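You operate a simulated robot arm through the tools that you are given. There is no shell and no other tool. Be economical: measure what you need, move in short steps, check, and stop when the job is done.

You are at the controls of a simulated two-armed robot. One attempt, no reset.

JOB
Take the red cup and leave it on top of the white block. Then hold the orange caddy on the sample bench steady with one hand and put the cup one in it with the other. Then put the black cup on the white tag. Then turn the silt dial to 20. Then push the funnel lid shut. The order counts.

It is judged by the outcome, as a careful person would: the job done as asked, and still so three seconds after it is handed in. It fails if anything else is knocked over, pushed out of place, dropped, spilled or broken. A push-on lid holds only when it is set on centred and level and pressed home; a screw cap is set on level and turned clockwise until tight.

ROBOT AND FRAMES
Two 6-joint arms with two-finger parallel grippers on one trunk, on a base that drives. Base frame: it is fixed to the floor where the robot stands at the start and does not move with it; the origin is under the middle of the robot, x ahead of it, y to its left, z up; the surface under the hand at the start is at about z = 0.86. Lengths are in m, angles in degrees, forces in N, time in s.
The left shoulder is at the start at [0.06, 0.187, 1.122], the right one opposite. With the tool pointing down near the work surface each hand reaches from about 0.28 to 0.62 m from the robot's upright axis, wherever it stands, measured 20 degrees to its own side. Places, roughly: black cup (6x6x6 cm) [0.7, -0.3, 0.9]; cup one [0.5, 0, 1]; funnel lid [-7.3, -4.2, 0.8]; orange caddy (24x15x17 cm) [0.6, 1, 0.9]; red cup (6x6x6 cm) [0.5, 0, 0.9]; silt dial [0.8, 0.1, 0.9]; white block (8x5x6 cm) [-3.4, -1.2, 0.8]; white tag [0.5, -0.25, 0.75]. Payload 1.57 kg a hand.
The TCP of each hand is the grasp point between the finger pads, 0.03 m short of the fingertips. In the tool frame z runs along the fingers and y along their closing line. The gripper opens to 0.11 m. The fingers are 0.024 m wide and 0.012 m thick; the gripper's body (0.048 by 0.112 m) begins 0.078 m behind the TCP.
Orientation is that of the tool frame in the base frame, as a unit quaternion [w, x, y, z]. With the fingers straight down and closing along the base's y, the tool's x points along the base's -x, its y along +y and its z along -z.

CONTROLS
- The arms move only by the tool apply_moves. It takes "left_motion", "right_motion" or both (then of equal length, played together; a hand with none holds still); each is a list of rows, each an object (a shift or turn left out is 0, a gripper value left out holds the last) with "delta_pos": the shift along the base's x, y, z in m, a list of three; "delta_rot": the turn, a rotation vector about the base's x, y, z in degrees, a list of three; "grip": the closure, from 0 (fully open) to 1 (shut). In form: [{"delta_pos": [tx, ty, tz], "delta_rot": [ax, ay, az], "grip": grip}, ...]. A call has 1 to 12 rows; each row shifts and turns the commanded pose from where the row before left it. Each row takes 0.2 s and may step no farther than 0.05 m and 8.6 degrees from the row before; otherwise, or with a gripper value out of range, the whole call is refused. Where a pose cannot be reached the arm comes as near as it can. A force on the tool above 40 N (or 10 N above the force at the start of the call, whichever is more), or a blocked arm, ends the call early, and 0.2 s more pass. The fingers move at their own pace (about 0.153 m/s each) and stop on an object; they squeeze with about 33 N. The grip force told is the motor's: it shows also when the fingers shut on nothing. Time passes only in rows, and 0.2 s behind the last, so rows that do not move let the fingers close. It gives the time, the measured TCP pose, the force on the tool (base axes), the opening and the grip force at its end, in the units of the frame above (readings bear some noise), with the torque about the TCP (base axes, N m) and any sound that the robot's microphone picked up.
- Cameras (640 x 400 px; columns grow to the right, rows downward): "scene" is now at [0.0207, -0.0139, 1.6648]; the picture's right is [-0.21, -0.98, 0.00], its down [-0.67, 0.15, -0.73] and it looks along [0.71, -0.15, -0.69] (base axes); focal length 280 px, centre (320, 200). "left" rides on the left gripper at [0.07, -0.016, -0.141] in its tool frame; the picture's right is [0.23, 0.97, 0.00], its down [-0.86, 0.20, -0.48] and it looks along [-0.47, 0.11, 0.88] (tool axes); focal length 222 px, centre (320, 200). "right" rides on the right gripper at [0.07, 0.016, -0.141] in its tool frame; the picture's right is [-0.23, 0.97, 0.00], its down [-0.86, -0.20, -0.48] and it looks along [-0.47, -0.11, 0.88] (tool axes); focal length 222 px, centre (320, 200). There is no depth. A picture from a camera that has moved, and an enlarged one, comes with that camera's place and axes in the base frame and with its lens. The place of the scene camera against the robot may be out by one fixed shift of up to 0.012 m in any direction.
- capture(camera): a new picture of that camera. The clock stands still meanwhile.
- raise_lower(by): slides the trunk up (or, below 0, down) by that many m; the arms and the scene camera ride with it, the base frame stays. It gives what a move gives, with no picture.
- steer(legs): drives the robot by 1 to 6 legs, each [ahead, left, turn to the left] in m, m and degrees, along the robot's own axes; the way and the turn of a leg run together, so that a leg with both is an arc; at most 1.5 m and 180 degrees a leg. The arms and the cameras ride along, it lands a little off, and it stops where it bumps. It gives what a move gives.
- pan_tilt(pan, tilt): turns the head with the scene camera to pan (to the left, within 86 degrees either way) and tilt (down, from -29 to 69), counted from straight ahead of the robot. It gives what a move gives.
- zoom(camera, box): a new picture of the part [left, top, right, bottom] of that camera's present view, enlarged. The clock stands still meanwhile.
- sign_off(): hands the job in; it is judged then, once.

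Work in short steps. Places have to be worked out from the pictures, the camera data and where the tool is seen: move nearer, look again, correct. Check each grasp and each placing, and mend what went wrong. You have 165 turns and 122 pictures in all, those below and enlarged ones among them. Open the grippers and draw the arms clear of the work before you hand the job in, unless the task says otherwise.

The tools are called after ">>>" as a command line: name --argument value ..., lists and objects as JSON in quotes. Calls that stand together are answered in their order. apply_moves: Moves the arms, as the interface text tells. Its arguments: {"type":"object","properties":{"left_motion":{"type":"array"},"right_motion":{"type":"array"}},"required":[]} The other tools are called the same way: raise_lower (by) slides the trunk up or down; steer (legs) drives the base; pan_tilt (pan, tilt) turns the head that bears the scene camera; capture (camera) takes a picture; zoom (camera, box) takes an enlarged picture of a part of a camera's view; sign_off () hands the job in.

At the start:

```text
time_s: 0.0
left_eef_pos: [0.4406, 0.1597, 1.2461]
left_tool_rot: [0.0, 0.0, 1.0, 0.0]
left_contact_force: [0.6, 0.8, 0.8]
left_wrist_torque: [0.03, 0.03, 0.0]
left_grip_width: 0.1102
left_gripper_force: 0.1
right_eef_pos: [0.4156, -0.2146, 1.2778]
right_tool_rot: [0.0, -0.001, 1.0, 0.0]
right_contact_force: [0.2, -0.4, 0.0]
right_wrist_torque: [0.03, 0.01, -0.01]
right_grip_width: 0.11
right_gripper_force: 0.1
trunk travel left (down, up): [-0.75, 0.24]
robot x, y, heading: [0.0003, 0.0016, -0.0]
head pan, tilt: [-12.2, 43.4]
```

scene: 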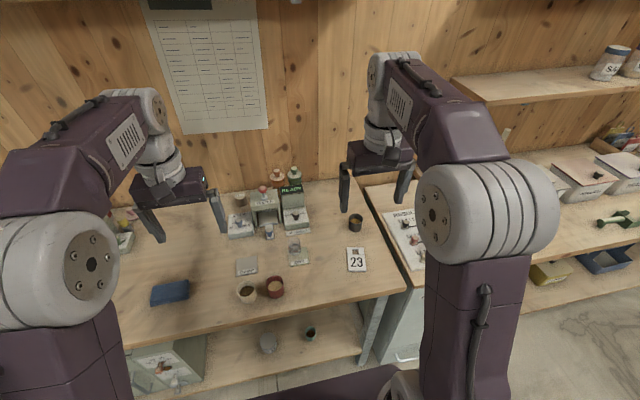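
right: 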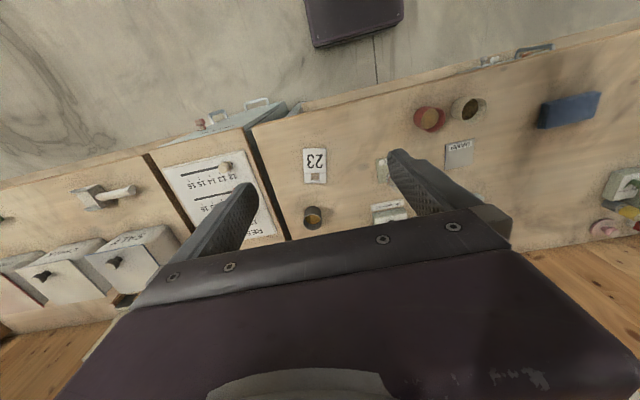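
left: 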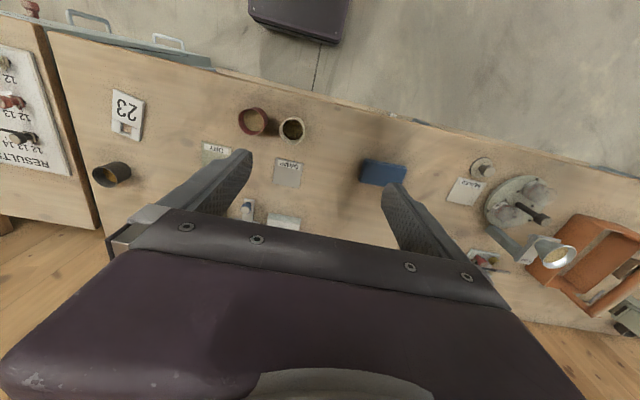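

The first views show the bench with a red cup, a cream cup, a black cup and a card. I zoom in on the bench to read the labels.

>>> zoom --camera "scene" --box '[210, 150, 400, 310]'

>>> zoom --camera "left" --box '[0, 60, 340, 260]'

>>> zoom --camera "left" --box '[400, 130, 640, 350]'

```text
2.50 times, centred on (305, 230) of scene
camera zoom: at [0.0207, -0.0139, 1.6648], right [-0.21, -0.98, 0.0], down [-0.67, 0.15, -0.73], along [0.71, -0.15, -0.69], focal length 700 px, centre (358, 125)
```

zoom: 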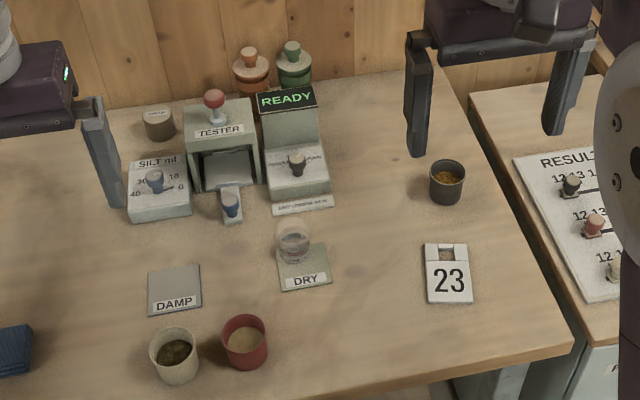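

```text
1.88 times, centred on (170, 160) of left
camera zoom: at [0.3715, 0.1426, 1.3878], right [-0.23, 0.97, 0.0], down [0.86, 0.2, 0.48], along [0.47, 0.11, -0.88], focal length 418 px, centre (602, 275)
```

zoom: 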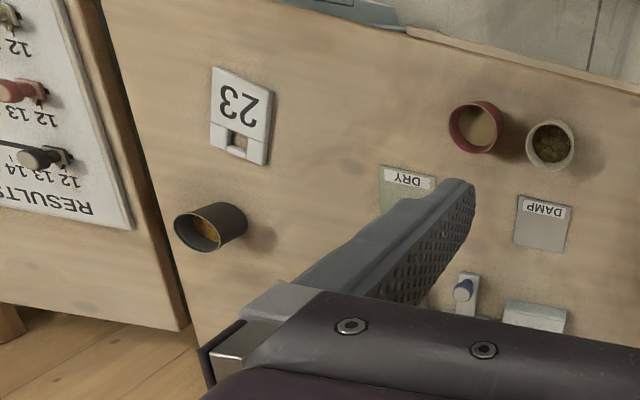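

```text
1.82 times, centred on (520, 240) of left
camera zoom: at [0.3715, 0.1426, 1.3878], right [-0.23, 0.97, 0.0], down [0.86, 0.2, 0.48], along [0.47, 0.11, -0.88], focal length 404 px, centre (-44, 127)
```

zoom: 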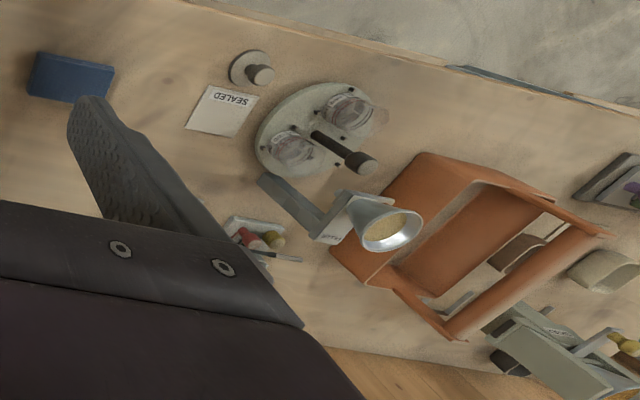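

I need to find "cup one" and the "white tag" (listed lower, at z≈0.75). I look at the lower shelf and the glass cup.

>>> zoom --camera "scene" --box '[120, 280, 440, 400]'

>>> zoom --camera "scene" --box '[265, 220, 325, 270]'

>>> pan_tilt --pan 50 --tilt 30

>>> capture --camera "scene"

```text
2.00 times, centred on (280, 340) of scene
camera zoom: at [0.0207, -0.0139, 1.6648], right [-0.21, -0.98, 0.0], down [-0.67, 0.15, -0.73], along [0.71, -0.15, -0.69], focal length 560 px, centre (400, -80)
```

zoom: 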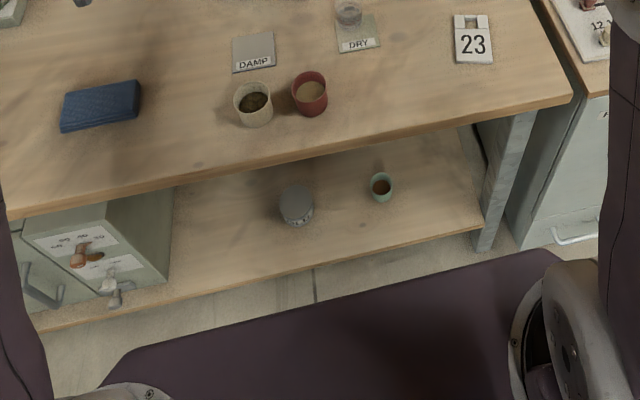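

```text
8.00 times, centred on (295, 245) of scene
camera zoom: at [0.0207, -0.0139, 1.6648], right [-0.21, -0.98, 0.0], down [-0.67, 0.15, -0.73], along [0.71, -0.15, -0.69], focal length 2240 px, centre (520, -160)
```

zoom: 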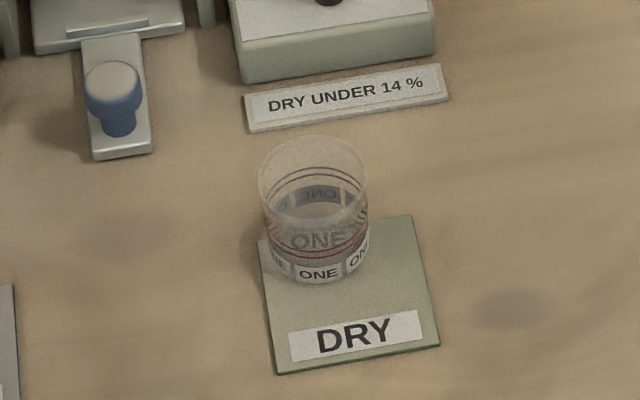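

```text
time_s: 1.3
left_eef_pos: [0.4412, 0.1589, 1.2461]
left_tool_rot: [-0.001, -0.001, 1.0, 0.0]
left_contact_force: [0.2, -0.4, -0.2]
left_wrist_torque: [-0.02, -0.02, -0.01]
left_grip_width: 0.1102
left_gripper_force: 0.1
right_eef_pos: [0.4166, -0.2141, 1.2779]
right_tool_rot: [0.0, 0.0, 1.0, 0.0]
right_contact_force: [0.1, -0.7, -0.1]
right_wrist_torque: [0.02, 0.02, 0.0]
right_grip_width: 0.1098
right_gripper_force: 0.2
trunk travel left (down, up): [-0.75, 0.24]
robot x, y, heading: [0.0014, -0.0018, 0.3]
head pan, tilt: [50.0, 30.0]
```

```text
113 pictures are left
camera scene: at [-0.0017, 0.0728, 1.6852], right [0.77, -0.64, 0.0], down [-0.32, -0.38, -0.87], along [0.56, 0.66, -0.5], focal length 280 px, centre (320, 200)
```

scene: 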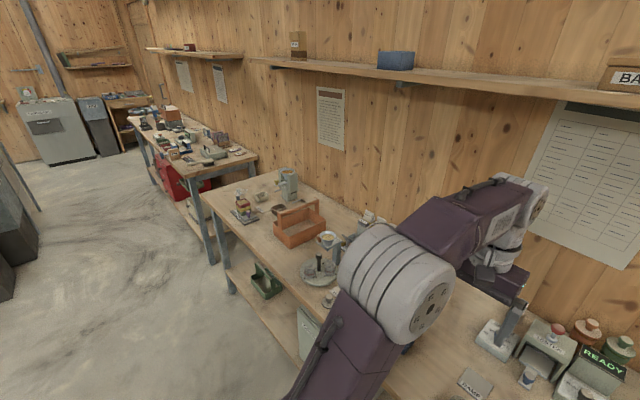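

Cup ONE is the glass on the DRY mat, and the "23" card with a hole is likely the white tag. I now survey the room behind, where the white block and funnel lid are.

>>> pan_tilt --pan -86 --tilt 20

>>> capture --camera "scene"

>>> pan_tilt --pan 86 --tilt 20

>>> capture --camera "scene"

```text
time_s: 3.5
left_eef_pos: [0.4399, 0.1605, 1.2461]
left_tool_rot: [0.0, 0.001, 1.0, -0.001]
left_contact_force: [-0.1, -0.4, 0.4]
left_wrist_torque: [-0.02, 0.0, -0.01]
left_grip_width: 0.1099
left_gripper_force: 0.2
right_eef_pos: [0.4167, -0.214, 1.2767]
right_tool_rot: [0.0, 0.0, 1.0, 0.0]
right_contact_force: [0.1, 0.1, -0.1]
right_wrist_torque: [-0.01, 0.0, -0.01]
right_grip_width: 0.1096
right_gripper_force: 0.0
trunk travel left (down, up): [-0.75, 0.24]
robot x, y, heading: [0.0032, 0.0007, -0.2]
head pan, tilt: [-85.9, 20.0]
```

```text
112 pictures are left
camera scene: at [-0.0533, -0.0893, 1.7013], right [-1.0, -0.07, 0.0], down [-0.02, 0.34, -0.94], along [0.07, -0.94, -0.34], focal length 280 px, centre (320, 200)
```

scene: 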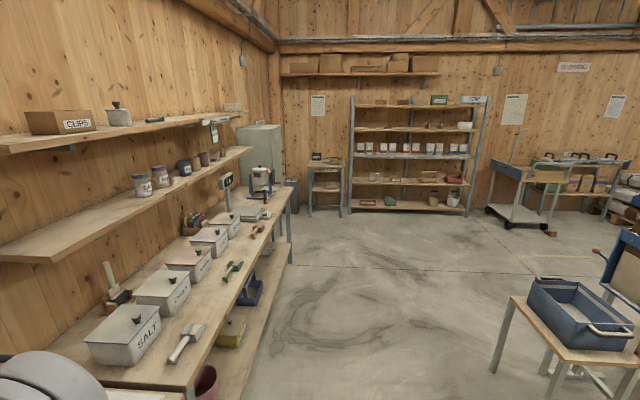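

```text
time_s: 6.1
left_eef_pos: [0.4403, 0.1597, 1.2457]
left_tool_rot: [0.0, 0.0, 1.0, 0.0]
left_contact_force: [0.1, -0.4, 0.0]
left_wrist_torque: [0.02, -0.01, -0.01]
left_grip_width: 0.1101
left_gripper_force: 0.1
right_eef_pos: [0.4164, -0.2135, 1.2763]
right_tool_rot: [0.0, -0.001, 1.0, -0.001]
right_contact_force: [0.0, -0.1, 0.1]
right_wrist_torque: [0.0, 0.06, 0.0]
right_grip_width: 0.1098
right_gripper_force: 0.0
trunk travel left (down, up): [-0.75, 0.24]
robot x, y, heading: [-0.0, 0.0016, -0.2]
head pan, tilt: [85.9, 20.0]
```

```text
111 pictures are left
camera scene: at [-0.0533, 0.0965, 1.7013], right [1.0, -0.07, 0.0], down [-0.02, -0.34, -0.94], along [0.07, 0.94, -0.34], focal length 280 px, centre (320, 200)
```

scene: 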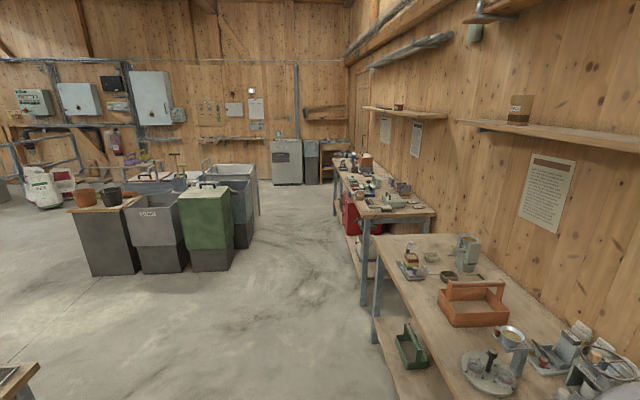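

The layout is clear. Red cup is at about (0.47, 0.03) and the cream cup is near it in y, so I bring the right hand over it closing along x, and move the left hand aside.

>>> apply_moves --right_motion '[{"delta_pos": [0.0045, 0.022, -0.014], "delta_rot": [0, 0, 8.2]}, {"delta_pos": [0.0045, 0.022, -0.014], "delta_rot": [0, 0, 8.2]}, {"delta_pos": [0.0045, 0.022, -0.014], "delta_rot": [0, 0, 8.2]}, {"delta_pos": [0.0045, 0.022, -0.014], "delta_rot": [0, 0, 8.2]}, {"delta_pos": [0.0045, 0.022, -0.014], "delta_rot": [0, 0, 8.2]}, {"delta_pos": [0.0045, 0.022, -0.014], "delta_rot": [0, 0, 8.2]}, {"delta_pos": [0.0045, 0.022, -0.014], "delta_rot": [0, 0, 8.2]}, {"delta_pos": [0.0045, 0.022, -0.014], "delta_rot": [0, 0, 8.2]}, {"delta_pos": [0.0045, 0.022, -0.014], "delta_rot": [0, 0, 8.2]}, {"delta_pos": [0.0045, 0.022, -0.014], "delta_rot": [0, 0, 8.2]}, {"delta_pos": [0.0045, 0.024, -0.014], "delta_rot": [0, 0, 8.0]}]' --left_motion '[{"delta_pos": [-0.01, 0.04, 0]}, {"delta_pos": [-0.01, 0.04, 0]}, {"delta_pos": [-0.01, 0.04, 0]}, {"delta_pos": [-0.01, 0.04, 0]}, {}, {}, {}, {}, {}, {}, {}]'

>>> pan_tilt --pan 0 --tilt 50

>>> capture --camera "right"

>>> capture --camera "scene"

```text
time_s: 8.5
left_eef_pos: [0.4001, 0.3202, 1.2449]
left_tool_rot: [0.0, 0.0, 1.0, 0.0]
left_contact_force: [-0.2, 0.3, -0.5]
left_wrist_torque: [0.01, 0.01, 0.03]
left_grip_width: 0.1101
left_gripper_force: 0.1
right_eef_pos: [0.468, 0.0299, 1.1221]
right_tool_rot: [0.0, 0.708, -0.706, 0.001]
right_contact_force: [0.2, 0.7, 1.0]
right_wrist_torque: [0.01, 0.0, -0.02]
right_grip_width: 0.1099
right_gripper_force: 0.0
trunk travel left (down, up): [-0.75, 0.24]
robot x, y, heading: [0.0004, -0.0006, -0.2]
head pan, tilt: [85.9, 20.0]
```

```text
time_s: 10.1
left_eef_pos: [0.399, 0.3198, 1.2468]
left_tool_rot: [0.0, 0.001, 1.0, 0.0]
left_contact_force: [0.7, -0.4, -0.4]
left_wrist_torque: [0.06, -0.01, 0.01]
left_grip_width: 0.1101
left_gripper_force: 0.1
right_eef_pos: [0.4671, 0.0285, 1.123]
right_tool_rot: [0.0, 0.707, -0.707, 0.0]
right_contact_force: [-0.2, -0.2, -0.4]
right_wrist_torque: [-0.01, 0.0, -0.02]
right_grip_width: 0.1102
right_gripper_force: 0.1
trunk travel left (down, up): [-0.75, 0.24]
robot x, y, heading: [-0.0003, -0.0012, -0.2]
head pan, tilt: [0.0, 50.0]
```

```text
110 pictures are left
camera right: at [0.4506, -0.0408, 1.2646], right [-0.97, 0.23, 0.0], down [0.2, 0.85, 0.48], along [0.11, 0.47, -0.88], focal length 222 px, centre (320, 200)
```

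right: 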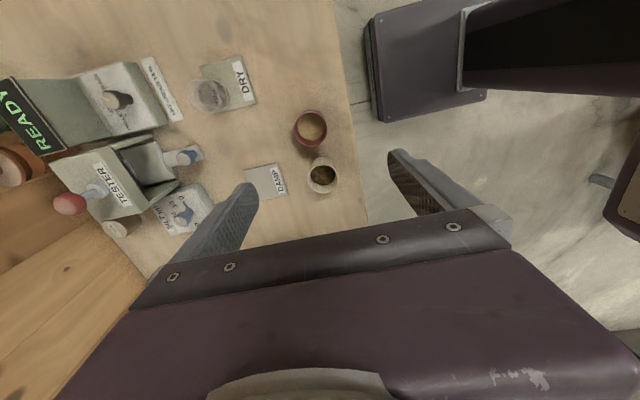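

```text
109 pictures are left
camera scene: at [0.0171, 0.0038, 1.6557], right [0.0, -1.0, 0.0], down [-0.77, 0.0, -0.64], along [0.64, 0.0, -0.77], focal length 280 px, centre (320, 200)
```

scene: 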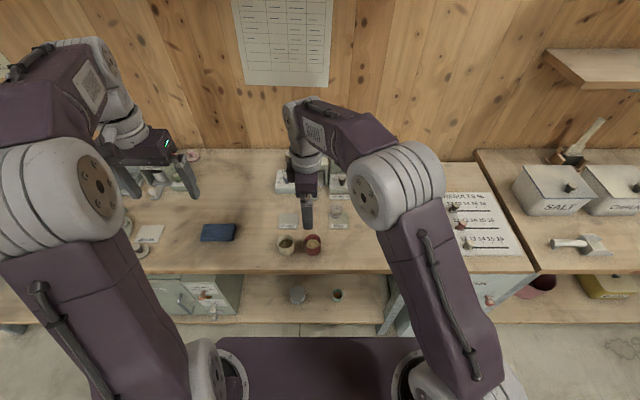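

Right camera puts the red cup at about (0.478, 0.024) with the cream cup 7 cm to its left. I centre and descend to just above the rim, then look.

>>> apply_moves --right_motion '[{"delta_pos": [0.003, -0.002, -0.045]}, {"delta_pos": [0.004, -0.003, -0.045]}, {"delta_pos": [0.003, 0, -0.045]}, {}]'

>>> capture --camera "right"

```text
time_s: 11.1
left_eef_pos: [0.3997, 0.3197, 1.2458]
left_tool_rot: [0.001, -0.001, 1.0, 0.001]
left_contact_force: [0.9, -0.1, 0.6]
left_wrist_torque: [0.02, -0.01, -0.03]
left_grip_width: 0.11
left_gripper_force: 0.0
right_eef_pos: [0.4769, 0.0238, 0.988]
right_tool_rot: [0.0, -0.707, 0.707, 0.0]
right_contact_force: [0.3, 0.6, -0.1]
right_wrist_torque: [0.0, -0.02, 0.05]
right_grip_width: 0.1102
right_gripper_force: 0.0
trunk travel left (down, up): [-0.75, 0.24]
robot x, y, heading: [0.0023, 0.0002, 0.2]
head pan, tilt: [0.0, 50.0]
```

```text
108 pictures are left
camera right: at [0.4608, -0.0459, 1.129], right [-0.97, 0.23, 0.0], down [0.2, 0.86, 0.48], along [0.11, 0.47, -0.88], focal length 222 px, centre (320, 200)
```

right: 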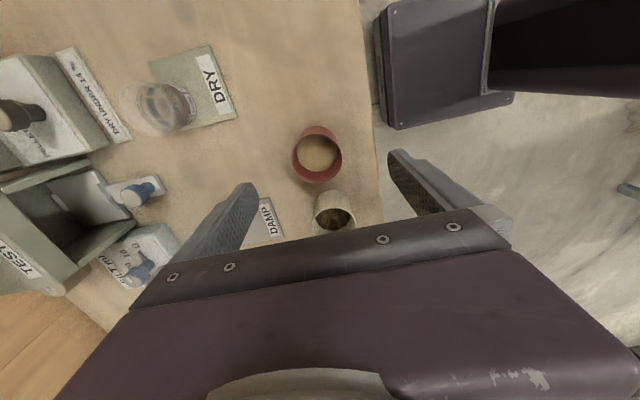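

Refined red cup centre is about (0.48, 0.020). I descend and close.

>>> apply_moves --right_motion '[{"delta_pos": [0.003, -0.004, -0.045]}, {"delta_pos": [0, 0, -0.042]}, {}, {"grip": 1}, {"grip": 1}, {"grip": 1}]'

>>> capture --camera "right"

```text
time_s: 12.5
left_eef_pos: [0.4, 0.3201, 1.2452]
left_tool_rot: [0.0, 0.0, 1.0, 0.0]
left_contact_force: [0.4, 0.5, -0.7]
left_wrist_torque: [0.0, -0.03, 0.0]
left_grip_width: 0.1099
left_gripper_force: 0.1
right_eef_pos: [0.4799, 0.0189, 0.9003]
right_tool_rot: [0.001, 0.708, -0.707, 0.0]
right_contact_force: [-0.5, 0.2, 1.2]
right_wrist_torque: [0.02, 0.05, 0.01]
right_grip_width: 0.0521
right_gripper_force: 32.5
trunk travel left (down, up): [-0.75, 0.24]
robot x, y, heading: [-0.0031, -0.0018, -0.0]
head pan, tilt: [0.0, 50.0]
```

```text
107 pictures are left
camera right: at [0.4636, -0.0501, 1.0419], right [-0.97, 0.23, 0.0], down [0.2, 0.86, 0.48], along [0.11, 0.47, -0.88], focal length 222 px, centre (320, 200)
```

right: 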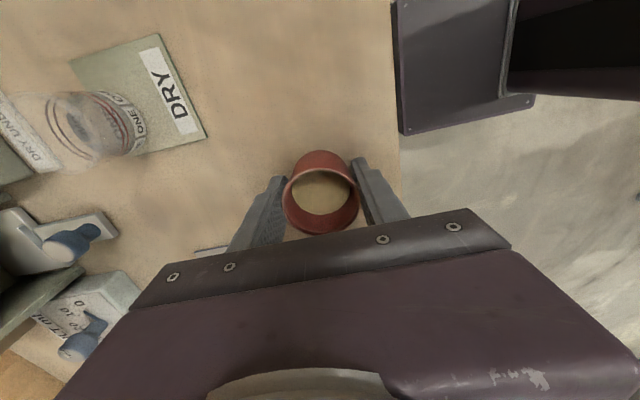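

Red cup is held (0.052 m). I lift it straight up and bring it somewhat closer.

>>> apply_moves --right_motion '[{"delta_pos": [0, 0, 0.04]}, {"delta_pos": [0, 0, 0.045]}, {"delta_pos": [-0.01, -0.01, 0.045]}, {"delta_pos": [-0.02, -0.03, 0.03]}, {"delta_pos": [-0.02, -0.04, 0.02]}, {"delta_pos": [-0.02, -0.04, 0.0]}, {}]'

>>> steer --legs '[[-0.5, 0, 0], [0, 0, 170]]'

>>> pan_tilt --pan 0 --tilt 20

>>> capture --camera "scene"

```text
time_s: 14.1
left_eef_pos: [0.4005, 0.3205, 1.246]
left_tool_rot: [0.0, 0.0, 1.0, 0.0]
left_contact_force: [-0.1, 0.1, -0.3]
left_wrist_torque: [-0.01, 0.01, 0.0]
left_grip_width: 0.1102
left_gripper_force: 0.1
right_eef_pos: [0.4082, -0.0985, 1.081]
right_tool_rot: [0.0, -0.707, 0.707, 0.0]
right_contact_force: [-0.6, 0.3, -0.4]
right_wrist_torque: [-0.01, -0.01, -0.01]
right_grip_width: 0.0517
right_gripper_force: 32.8
trunk travel left (down, up): [-0.75, 0.24]
robot x, y, heading: [0.0003, 0.0002, -0.1]
head pan, tilt: [0.0, 50.0]
```

```text
time_s: 24.0
left_eef_pos: [-0.9581, -0.2432, 1.2461]
left_tool_rot: [0.001, 0.996, -0.09, 0.0]
left_contact_force: [1.0, -0.4, -0.3]
left_wrist_torque: [0.01, 0.0, 0.01]
left_grip_width: 0.1101
left_gripper_force: 0.1
right_eef_pos: [-0.8909, 0.1708, 1.0802]
right_tool_rot: [0.0, 0.767, 0.641, 0.001]
right_contact_force: [0.6, 0.4, -0.3]
right_wrist_torque: [0.03, -0.01, -0.01]
right_grip_width: 0.052
right_gripper_force: 32.6
trunk travel left (down, up): [-0.75, 0.24]
robot x, y, heading: [-0.5055, -0.0001, 169.6]
head pan, tilt: [0.0, 50.0]
```

```text
time_s: 25.0
left_eef_pos: [-0.9575, -0.2422, 1.2456]
left_tool_rot: [-0.001, 0.996, -0.09, 0.0]
left_contact_force: [0.3, 0.5, -0.2]
left_wrist_torque: [-0.01, -0.01, -0.02]
left_grip_width: 0.1099
left_gripper_force: 0.1
right_eef_pos: [-0.8906, 0.1691, 1.081]
right_tool_rot: [0.0, 0.768, 0.64, 0.0]
right_contact_force: [-0.4, -0.4, -0.9]
right_wrist_torque: [0.02, 0.0, 0.0]
right_grip_width: 0.0518
right_gripper_force: 33.0
trunk travel left (down, up): [-0.75, 0.24]
robot x, y, heading: [-0.5059, 0.0013, 170.0]
head pan, tilt: [0.0, 20.0]
```

```text
106 pictures are left
camera scene: at [-0.5395, 0.0098, 1.7012], right [0.18, 0.98, 0.0], down [0.34, -0.06, -0.94], along [-0.92, 0.17, -0.34], focal length 280 px, centre (320, 200)
```

scene: 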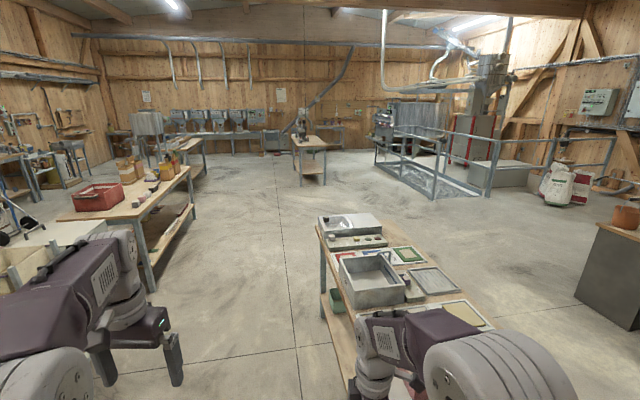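

The white block should project near (146, 194) — on the bench with the red basket. I zoom there.

>>> zoom --camera "scene" --box '[40, 130, 220, 240]'

```text
3.56 times, centred on (130, 185) of scene
camera zoom: at [-0.5395, 0.0098, 1.7012], right [0.18, 0.98, 0.0], down [0.34, -0.06, -0.94], along [-0.92, 0.17, -0.34], focal length 995 px, centre (996, 253)
```

zoom: 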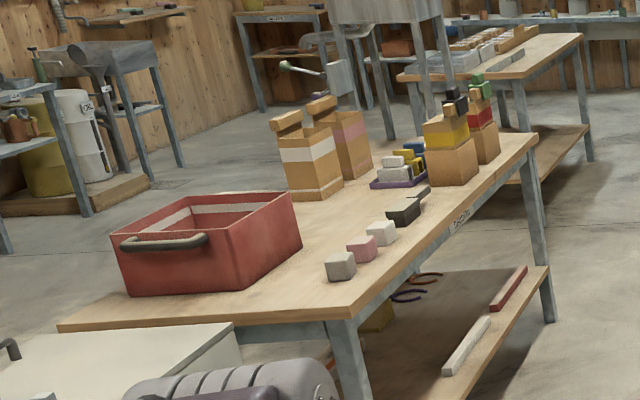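

The white block is third in the row (grey, pink, white) at about (-3.35, -1.17). I check the corridor on my left before driving.

>>> pan_tilt --pan 50 --tilt 35

>>> capture --camera "scene"

```text
time_s: 26.1
left_eef_pos: [-0.9577, -0.2421, 1.246]
left_tool_rot: [0.0, 0.996, -0.09, 0.0]
left_contact_force: [0.1, -0.1, 0.8]
left_wrist_torque: [0.0, 0.02, -0.02]
left_grip_width: 0.1102
left_gripper_force: 0.0
right_eef_pos: [-0.8908, 0.1704, 1.0816]
right_tool_rot: [0.0, 0.768, 0.64, 0.0]
right_contact_force: [0.2, 0.9, -0.3]
right_wrist_torque: [-0.04, 0.02, 0.02]
right_grip_width: 0.0519
right_gripper_force: 32.6
trunk travel left (down, up): [-0.75, 0.24]
robot x, y, heading: [-0.5057, -0.0021, 169.3]
head pan, tilt: [50.0, 35.0]
```

```text
104 pictures are left
camera scene: at [-0.5158, -0.063, 1.6774], right [-0.64, 0.77, 0.0], down [0.44, 0.37, -0.82], along [-0.63, -0.52, -0.57], focal length 280 px, centre (320, 200)
```

scene: 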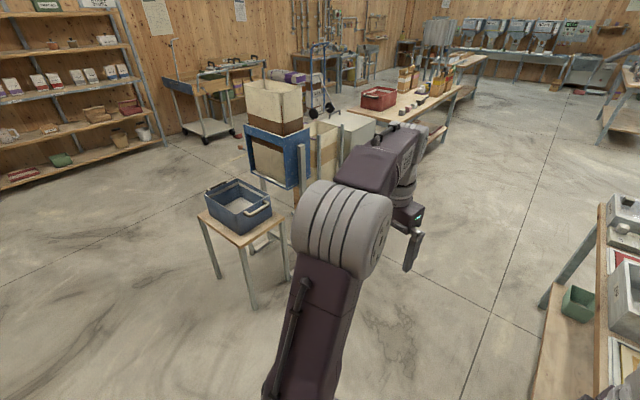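

The corridor between the sifter and the tray bench is clear at about y = -0.3. I drive there, along it, and turn to face the block bench.

>>> steer --legs '[[0, 0, 10.4], [0, 0.3, 0], [1.4, 0, 0], [1.34, 0, 0], [0, 0, 90]]'

>>> pan_tilt --pan 0 --tilt 45

>>> capture --camera "scene"

```text
time_s: 45.6
left_eef_pos: [-2.9162, -0.6878, 1.2457]
left_tool_rot: [0.0, 0.708, 0.706, 0.0]
left_contact_force: [-0.1, 0.1, -0.7]
left_wrist_torque: [-0.02, 0.0, 0.04]
left_grip_width: 0.1101
left_gripper_force: 0.1
right_eef_pos: [-3.3355, -0.6946, 1.0802]
right_tool_rot: [0.0, 0.002, 1.0, 0.0]
right_contact_force: [0.7, -0.3, -0.8]
right_wrist_torque: [-0.02, -0.05, -0.02]
right_grip_width: 0.0521
right_gripper_force: 33.3
trunk travel left (down, up): [-0.75, 0.24]
robot x, y, heading: [-3.2332, -0.2895, -90.3]
head pan, tilt: [50.0, 35.0]
```

```text
time_s: 46.8
left_eef_pos: [-2.9156, -0.6877, 1.2464]
left_tool_rot: [0.0, 0.708, 0.706, 0.0]
left_contact_force: [-0.1, 1.0, -0.4]
left_wrist_torque: [-0.01, 0.0, 0.01]
left_grip_width: 0.1098
left_gripper_force: 0.1
right_eef_pos: [-3.3353, -0.6946, 1.082]
right_tool_rot: [0.0, 0.001, 1.0, 0.0]
right_contact_force: [0.4, -0.7, -0.1]
right_wrist_torque: [0.02, 0.0, -0.01]
right_grip_width: 0.052
right_gripper_force: 33.3
trunk travel left (down, up): [-0.75, 0.24]
robot x, y, heading: [-3.233, -0.2927, -90.2]
head pan, tilt: [0.0, 45.0]
```

```text
103 pictures are left
camera scene: at [-3.2345, -0.304, 1.6626], right [-1.0, 0.0, 0.0], down [0.0, 0.71, -0.71], along [0.0, -0.71, -0.71], focal length 280 px, centre (320, 200)
```

scene: 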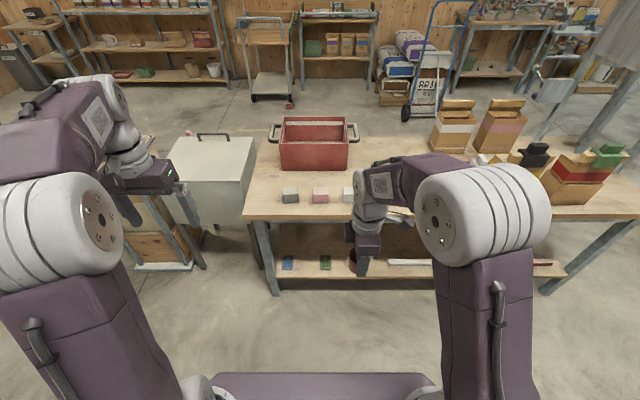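

White block at about (-3.36, -1.15), table edge at y≈-1.07. I advance 0.38 m and look from the hand.

>>> steer --legs '[[0.37, 0, 0]]'

>>> capture --camera "right"

>>> capture --camera "scene"

```text
time_s: 49.1
left_eef_pos: [-2.9172, -1.0548, 1.2461]
left_tool_rot: [0.0, 0.707, 0.707, 0.001]
left_contact_force: [0.6, 0.1, -0.4]
left_wrist_torque: [-0.02, 0.0, -0.03]
left_grip_width: 0.11
left_gripper_force: 0.1
right_eef_pos: [-3.3358, -1.0618, 1.0814]
right_tool_rot: [0.0, 0.001, 1.0, -0.001]
right_contact_force: [0.4, 0.5, -0.2]
right_wrist_torque: [0.01, -0.01, 0.01]
right_grip_width: 0.0519
right_gripper_force: 32.9
trunk travel left (down, up): [-0.75, 0.24]
robot x, y, heading: [-3.2376, -0.6568, -90.1]
head pan, tilt: [0.0, 45.0]
```

```text
102 pictures are left
camera right: at [-3.4046, -1.0456, 1.2233], right [0.23, 0.97, 0.0], down [0.85, -0.2, 0.48], along [0.47, -0.11, -0.88], focal length 222 px, centre (320, 200)
```

right: 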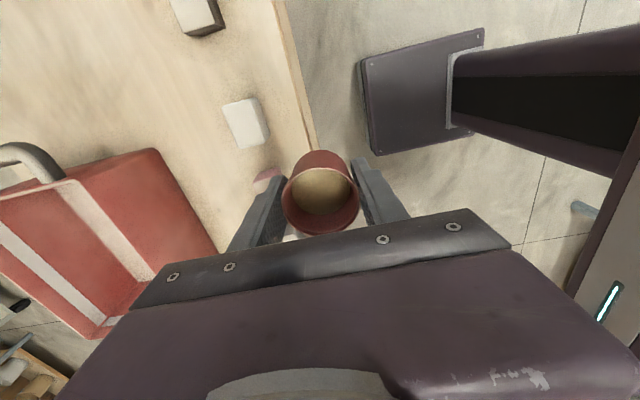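

```text
101 pictures are left
camera scene: at [-3.2357, -0.6714, 1.6626], right [-1.0, 0.0, 0.0], down [0.0, 0.71, -0.71], along [0.0, -0.71, -0.71], focal length 280 px, centre (320, 200)
```

scene: 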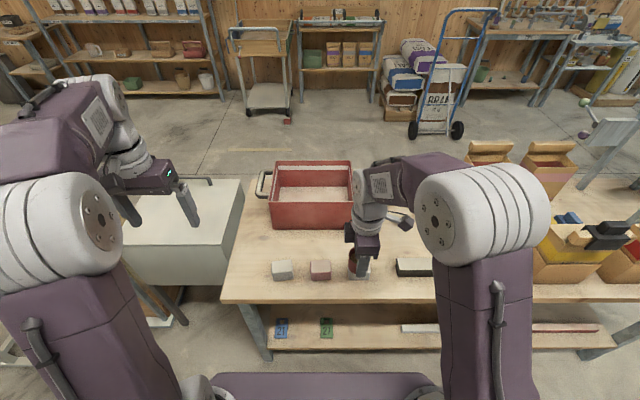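

The block shows ahead-left of the held cup. I shift the hand for a second bearing on it, to fix its height and place.

>>> apply_moves --right_motion '[{"delta_pos": [-0.04, 0.02, 0.0]}, {"delta_pos": [-0.04, 0.03, 0]}, {}]'

>>> zoom --camera "right" --box '[150, 60, 350, 220]'

>>> zoom --camera "scene" --box '[220, 200, 460, 350]'

```text
time_s: 49.9
left_eef_pos: [-2.9154, -1.057, 1.2456]
left_tool_rot: [-0.001, 0.707, 0.707, 0.0]
left_contact_force: [0.7, -1.2, -0.9]
left_wrist_torque: [0.05, 0.01, 0.0]
left_grip_width: 0.1102
left_gripper_force: 0.0
right_eef_pos: [-3.4136, -1.0128, 1.0799]
right_tool_rot: [0.0, 0.001, 1.0, 0.001]
right_contact_force: [0.4, 0.5, -0.6]
right_wrist_torque: [0.04, 0.03, 0.0]
right_grip_width: 0.0517
right_gripper_force: 32.6
trunk travel left (down, up): [-0.75, 0.24]
robot x, y, heading: [-3.2402, -0.6552, -90.4]
head pan, tilt: [0.0, 45.0]
```

```text
2.50 times, centred on (250, 140) of right
camera zoom: at [-3.4834, -0.9971, 1.2219], right [0.23, 0.97, 0.0], down [0.86, -0.2, 0.48], along [0.46, -0.11, -0.88], focal length 555 px, centre (495, 350)
```

zoom: 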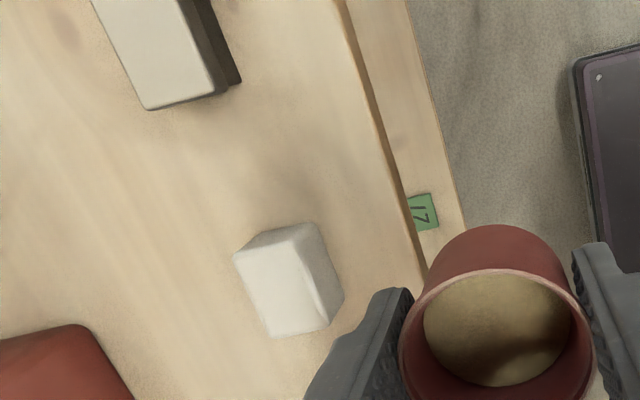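

```text
2.67 times, centred on (340, 275) of scene
camera zoom: at [-3.2343, -0.6747, 1.6625], right [-1.0, 0.0, 0.0], down [0.0, 0.71, -0.71], along [0.0, -0.71, -0.71], focal length 746 px, centre (267, 0)
```

zoom: 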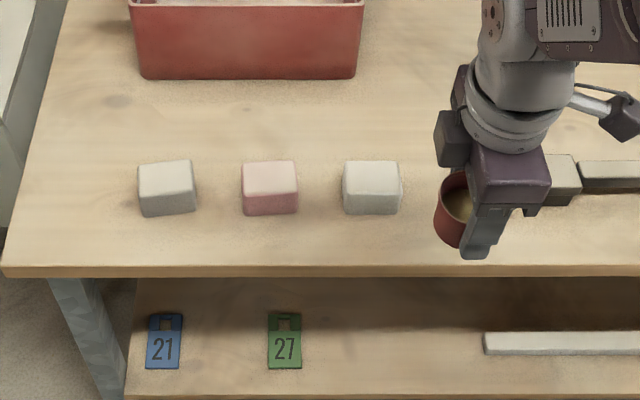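

Two bearings agree: block top centre about (-3.367, -1.189), top at z≈0.827. I move the cup above it and check before lowering.

>>> apply_moves --right_motion '[{"delta_pos": [0.01, -0.04, -0.03]}, {"delta_pos": [0.012, -0.045, -0.03]}, {"delta_pos": [0.012, -0.045, -0.03]}, {"delta_pos": [0.0126, -0.0465, -0.03]}, {"delta_pos": [0, 0, -0.03]}, {}]'

>>> capture --camera "right"

>>> zoom --camera "scene" --box '[260, 200, 460, 325]'

```text
refused: row 1 steps farther than a row can; nothing moved
```

```text
98 pictures are left
camera right: at [-3.4834, -0.9971, 1.2219], right [0.23, 0.97, 0.0], down [0.86, -0.2, 0.48], along [0.46, -0.11, -0.88], focal length 222 px, centre (320, 200)
```

right: 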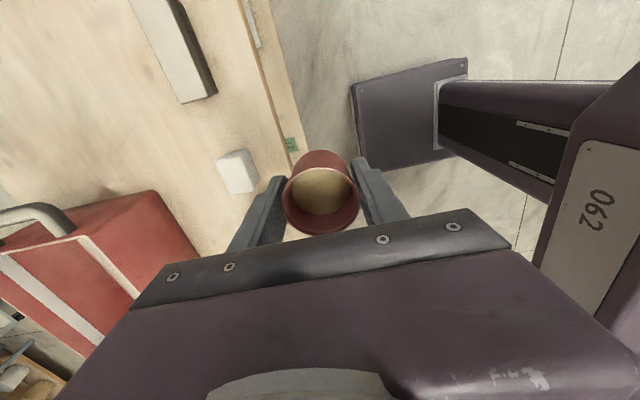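

```text
3.20 times, centred on (360, 262) of scene
camera zoom: at [-3.2343, -0.6747, 1.6625], right [-1.0, 0.0, 0.0], down [0.0, 0.71, -0.71], along [0.0, -0.71, -0.71], focal length 896 px, centre (192, 0)
```

zoom: 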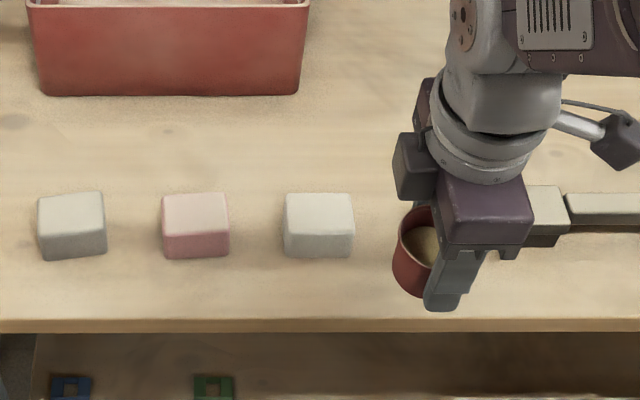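

A row was over 0.05 m; I split it into smaller steps.

>>> apply_moves --right_motion '[{"delta_pos": [0.0078, -0.0294, -0.025]}, {"delta_pos": [0.0078, -0.0294, -0.025]}, {"delta_pos": [0.0078, -0.0294, -0.025]}, {"delta_pos": [0.0078, -0.0294, -0.025]}, {"delta_pos": [0.0078, -0.0294, -0.025]}, {"delta_pos": [0.0078, -0.0294, -0.025]}, {}]'

>>> capture --camera "right"

>>> zoom --camera "scene" --box '[260, 200, 460, 325]'

```text
time_s: 51.5
left_eef_pos: [-2.9171, -1.0556, 1.2464]
left_tool_rot: [0.0, 0.708, 0.707, 0.001]
left_contact_force: [0.3, -0.1, 0.2]
left_wrist_torque: [0.01, 0.03, 0.02]
left_grip_width: 0.11
left_gripper_force: 0.1
right_eef_pos: [-3.3685, -1.1896, 0.9307]
right_tool_rot: [0.0, 0.0, 1.0, -0.001]
right_contact_force: [-0.2, -0.2, 0.4]
right_wrist_torque: [0.0, 0.01, -0.01]
right_grip_width: 0.0519
right_gripper_force: 32.9
trunk travel left (down, up): [-0.75, 0.24]
robot x, y, heading: [-3.2381, -0.6552, -90.1]
head pan, tilt: [0.0, 45.0]
```

```text
96 pictures are left
camera right: at [-3.4374, -1.1727, 1.0721], right [0.23, 0.97, 0.0], down [0.85, -0.2, 0.48], along [0.47, -0.11, -0.88], focal length 222 px, centre (320, 200)
```

right: 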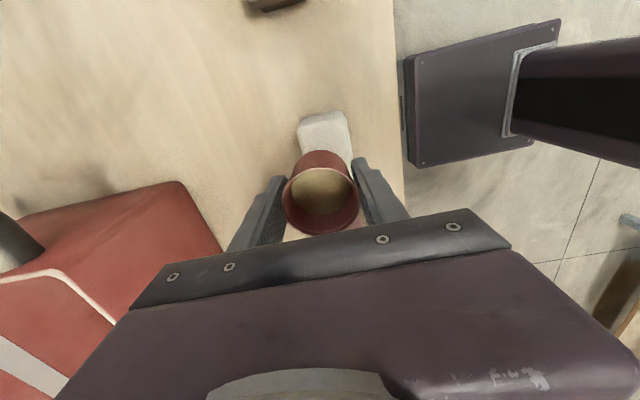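

```text
3.20 times, centred on (360, 262) of scene
camera zoom: at [-3.2357, -0.6721, 1.6626], right [-1.0, 0.0, 0.0], down [0.0, 0.71, -0.71], along [0.0, -0.71, -0.71], focal length 896 px, centre (192, 0)
```

zoom: 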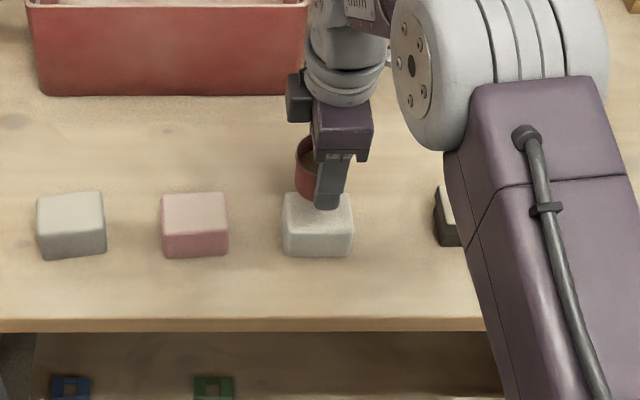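

Nearly aligned; I zoom the hand view to check the block's edges against the cup.

>>> zoom --camera "right" --box '[260, 90, 400, 180]'

```text
4.44 times, centred on (330, 135) of right
camera zoom: at [-3.4374, -1.1727, 1.0721], right [0.23, 0.97, 0.0], down [0.85, -0.2, 0.48], along [0.47, -0.11, -0.88], focal length 987 px, centre (276, 489)
```

zoom: 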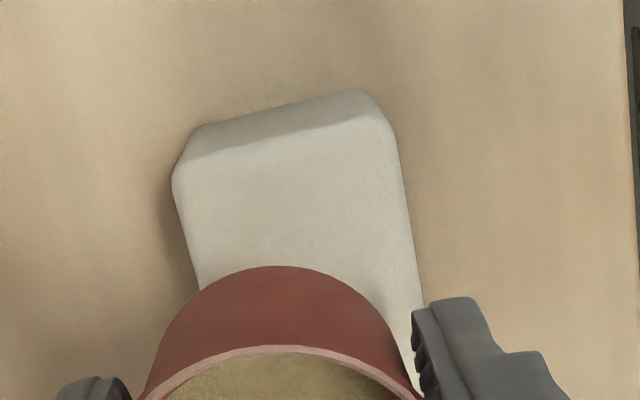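

Block centre reads about (-3.361, -1.182). I correct by +7 mm in x and y and lower toward z≈0.872.

>>> apply_moves --right_motion '[{"delta_pos": [0.007, 0.007, -0.02]}, {"delta_pos": [0, 0, -0.02]}, {"delta_pos": [0, 0, -0.016]}, {"delta_pos": [0, 0, -0.004]}, {}]'

>>> zoom --camera "scene" --box '[300, 230, 420, 305]'

>>> zoom --camera "right" --box '[240, 90, 400, 200]'

```text
time_s: 52.4
left_eef_pos: [-2.9158, -1.0519, 1.2484]
left_tool_rot: [0.001, 0.708, 0.706, -0.001]
left_contact_force: [-0.5, 0.4, -1.0]
left_wrist_torque: [0.05, 0.06, 0.0]
left_grip_width: 0.1101
left_gripper_force: 0.0
right_eef_pos: [-3.3612, -1.1833, 0.8859]
right_tool_rot: [0.0, 0.0, 1.0, -0.005]
right_contact_force: [-0.2, 13.0, 32.1]
right_wrist_torque: [1.15, -0.1, 0.04]
right_grip_width: 0.0522
right_gripper_force: 33.0
trunk travel left (down, up): [-0.75, 0.24]
robot x, y, heading: [-3.2377, -0.6556, -90.3]
head pan, tilt: [0.0, 45.0]
stopped in row 4 (right hand): the force on the tool passed its limit at 64 N (the readings are from after the stop); the commanded pose is now the measured one
```

```text
5.33 times, centred on (360, 268) of scene
camera zoom: at [-3.2348, -0.6671, 1.6631], right [-1.0, 0.0, 0.0], down [0.0, 0.7, -0.71], along [0.0, -0.71, -0.7], focal length 1493 px, centre (107, -160)
```

zoom: 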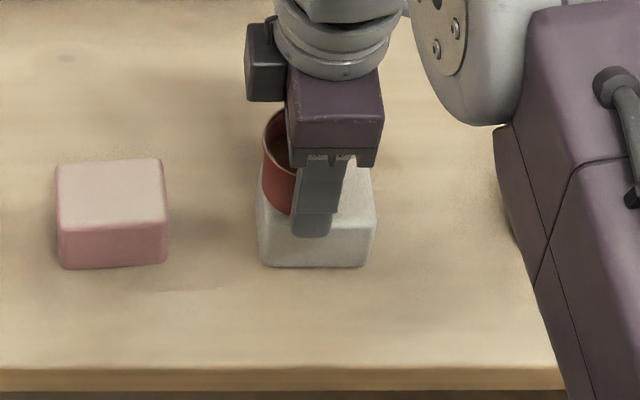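

```text
3.64 times, centred on (320, 145) of right
camera zoom: at [-3.4296, -1.1648, 1.0267], right [0.23, 0.97, -0.01], down [0.85, -0.2, 0.48], along [0.47, -0.12, -0.88], focal length 808 px, centre (320, 400)
```

zoom: 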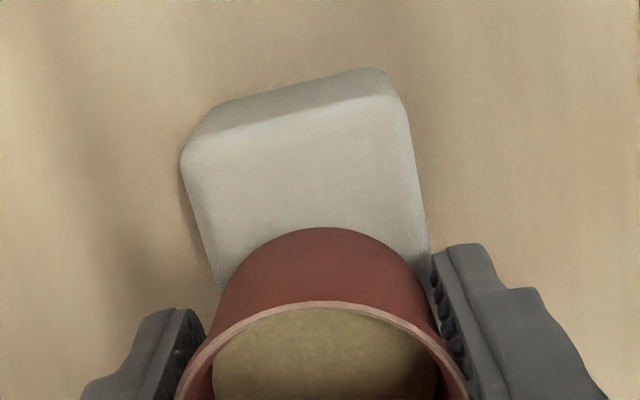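

Contact came with the cup bottom on the block (well centred). I relieve the pressure slightly and check the force before opening.

>>> apply_moves --right_motion '[{"delta_pos": [0, 0, 0.002]}, {}]'

```text
time_s: 53.0
left_eef_pos: [-2.9158, -1.0517, 1.2479]
left_tool_rot: [0.001, 0.708, 0.706, -0.001]
left_contact_force: [-0.5, -1.2, -0.6]
left_wrist_torque: [0.02, 0.02, -0.01]
left_grip_width: 0.1101
left_gripper_force: 0.1
right_eef_pos: [-3.3608, -1.1841, 0.8858]
right_tool_rot: [0.001, 0.001, 1.0, -0.007]
right_contact_force: [1.8, 10.3, 20.4]
right_wrist_torque: [0.8, -0.04, -0.02]
right_grip_width: 0.0518
right_gripper_force: 33.0
trunk travel left (down, up): [-0.75, 0.24]
robot x, y, heading: [-3.2372, -0.6548, -90.4]
head pan, tilt: [0.0, 45.0]
```

Still pressing at 20 N; I raise another 3 mm.

>>> apply_moves --right_motion '[{"delta_pos": [0, 0, 0.003]}, {}]'

>>> zoom --camera "scene" --box '[300, 230, 420, 305]'

```text
time_s: 53.5
left_eef_pos: [-2.9175, -1.057, 1.2449]
left_tool_rot: [0.0, 0.708, 0.707, 0.0]
left_contact_force: [-0.1, -0.3, -0.9]
left_wrist_torque: [0.01, 0.0, -0.01]
left_grip_width: 0.1099
left_gripper_force: 0.0
right_eef_pos: [-3.3612, -1.1858, 0.8861]
right_tool_rot: [0.001, 0.001, 1.0, -0.005]
right_contact_force: [-0.2, -0.8, 0.4]
right_wrist_torque: [0.02, -0.01, -0.01]
right_grip_width: 0.0517
right_gripper_force: 33.0
trunk travel left (down, up): [-0.75, 0.24]
robot x, y, heading: [-3.2342, -0.6545, -90.1]
head pan, tilt: [0.0, 45.0]
```

```text
5.33 times, centred on (360, 268) of scene
camera zoom: at [-3.2358, -0.6728, 1.6623], right [-1.0, 0.0, 0.0], down [0.0, 0.71, -0.71], along [0.0, -0.71, -0.71], focal length 1493 px, centre (107, -160)
```

zoom: 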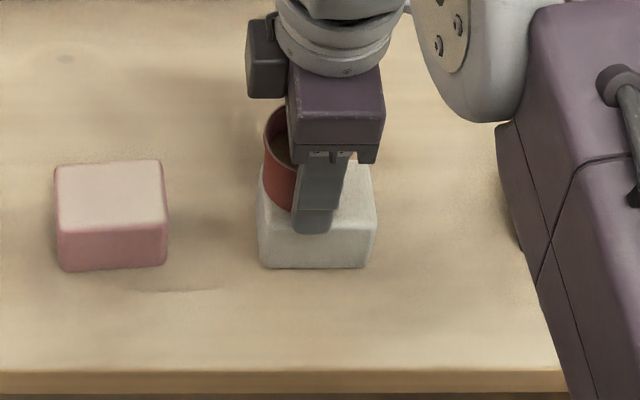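

Force is now zero, right at contact. I lower 1.5 mm and open.

>>> apply_moves --right_motion '[{"delta_pos": [0, 0, -0.0015]}, {}, {"grip": 0.3}, {"grip": 0.3}, {"grip": 0}, {}]'

>>> zoom --camera "scene" --box '[300, 230, 420, 305]'

>>> zoom --camera "right" --box '[200, 80, 440, 230]'

```text
time_s: 55.0
left_eef_pos: [-2.9165, -1.0546, 1.2456]
left_tool_rot: [0.0, 0.708, 0.707, 0.0]
left_contact_force: [-0.5, 0.4, 0.2]
left_wrist_torque: [0.0, 0.05, -0.01]
left_grip_width: 0.1099
left_gripper_force: 0.1
right_eef_pos: [-3.3606, -1.1854, 0.8853]
right_tool_rot: [0.0, 0.0, 1.0, -0.005]
right_contact_force: [0.6, -0.3, 0.0]
right_wrist_torque: [0.01, -0.01, 0.02]
right_grip_width: 0.1101
right_gripper_force: 0.1
trunk travel left (down, up): [-0.75, 0.24]
robot x, y, heading: [-3.2339, -0.65, -90.0]
head pan, tilt: [0.0, 45.0]
```

```text
5.33 times, centred on (360, 268) of scene
camera zoom: at [-3.2357, -0.6724, 1.6626], right [-1.0, 0.0, 0.0], down [0.0, 0.71, -0.71], along [0.0, -0.71, -0.71], focal length 1493 px, centre (107, -160)
```

zoom: 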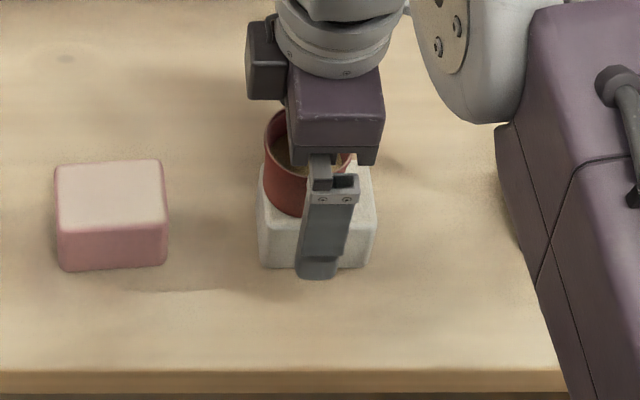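

```text
2.67 times, centred on (320, 155) of right
camera zoom: at [-3.4302, -1.168, 1.026], right [0.23, 0.97, -0.01], down [0.85, -0.2, 0.48], along [0.47, -0.12, -0.88], focal length 592 px, centre (320, 320)
```

zoom: 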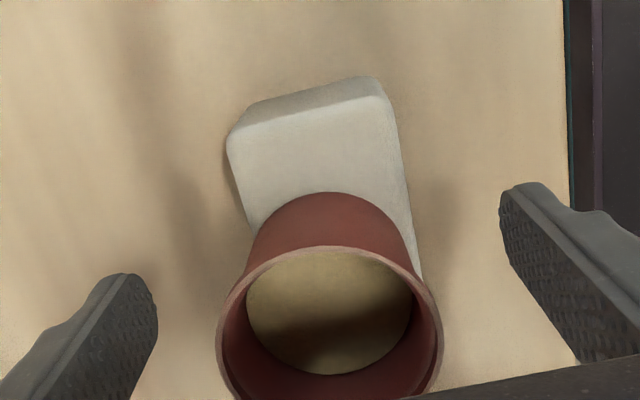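

The cup stands on the block. I raise the hand straight up and verify.

>>> apply_moves --right_motion '[{"delta_pos": [0, 0, 0.03]}, {"delta_pos": [0, 0, 0.045]}, {"delta_pos": [0, 0, 0.045]}, {"delta_pos": [0, 0, 0.045]}, {"delta_pos": [-0.03, 0.035, 0.0]}, {"delta_pos": [-0.03, 0.035, 0.0]}, {"delta_pos": [-0.03, 0.035, 0.0]}, {}]'

>>> zoom --camera "scene" --box '[300, 230, 420, 305]'

```text
time_s: 56.8
left_eef_pos: [-2.9163, -1.0567, 1.2459]
left_tool_rot: [0.0, 0.708, 0.707, 0.0]
left_contact_force: [-0.7, -0.7, 0.1]
left_wrist_torque: [-0.02, -0.02, -0.02]
left_grip_width: 0.11
left_gripper_force: 0.0
right_eef_pos: [-3.4505, -1.0819, 1.0496]
right_tool_rot: [0.001, 0.001, 1.0, -0.005]
right_contact_force: [0.0, 0.0, 0.8]
right_wrist_torque: [0.03, 0.02, 0.01]
right_grip_width: 0.1101
right_gripper_force: 0.1
trunk travel left (down, up): [-0.75, 0.24]
robot x, y, heading: [-3.2351, -0.6559, -90.3]
head pan, tilt: [0.0, 45.0]
```

```text
5.33 times, centred on (360, 268) of scene
camera zoom: at [-3.2353, -0.6734, 1.6626], right [-1.0, 0.0, 0.0], down [0.0, 0.71, -0.71], along [0.0, -0.71, -0.71], focal length 1493 px, centre (107, -160)
```

zoom: 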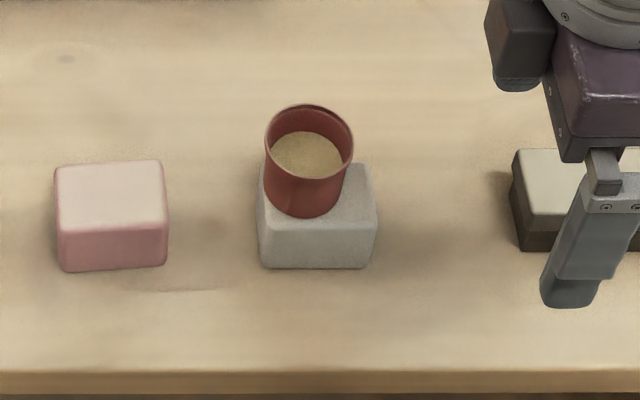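

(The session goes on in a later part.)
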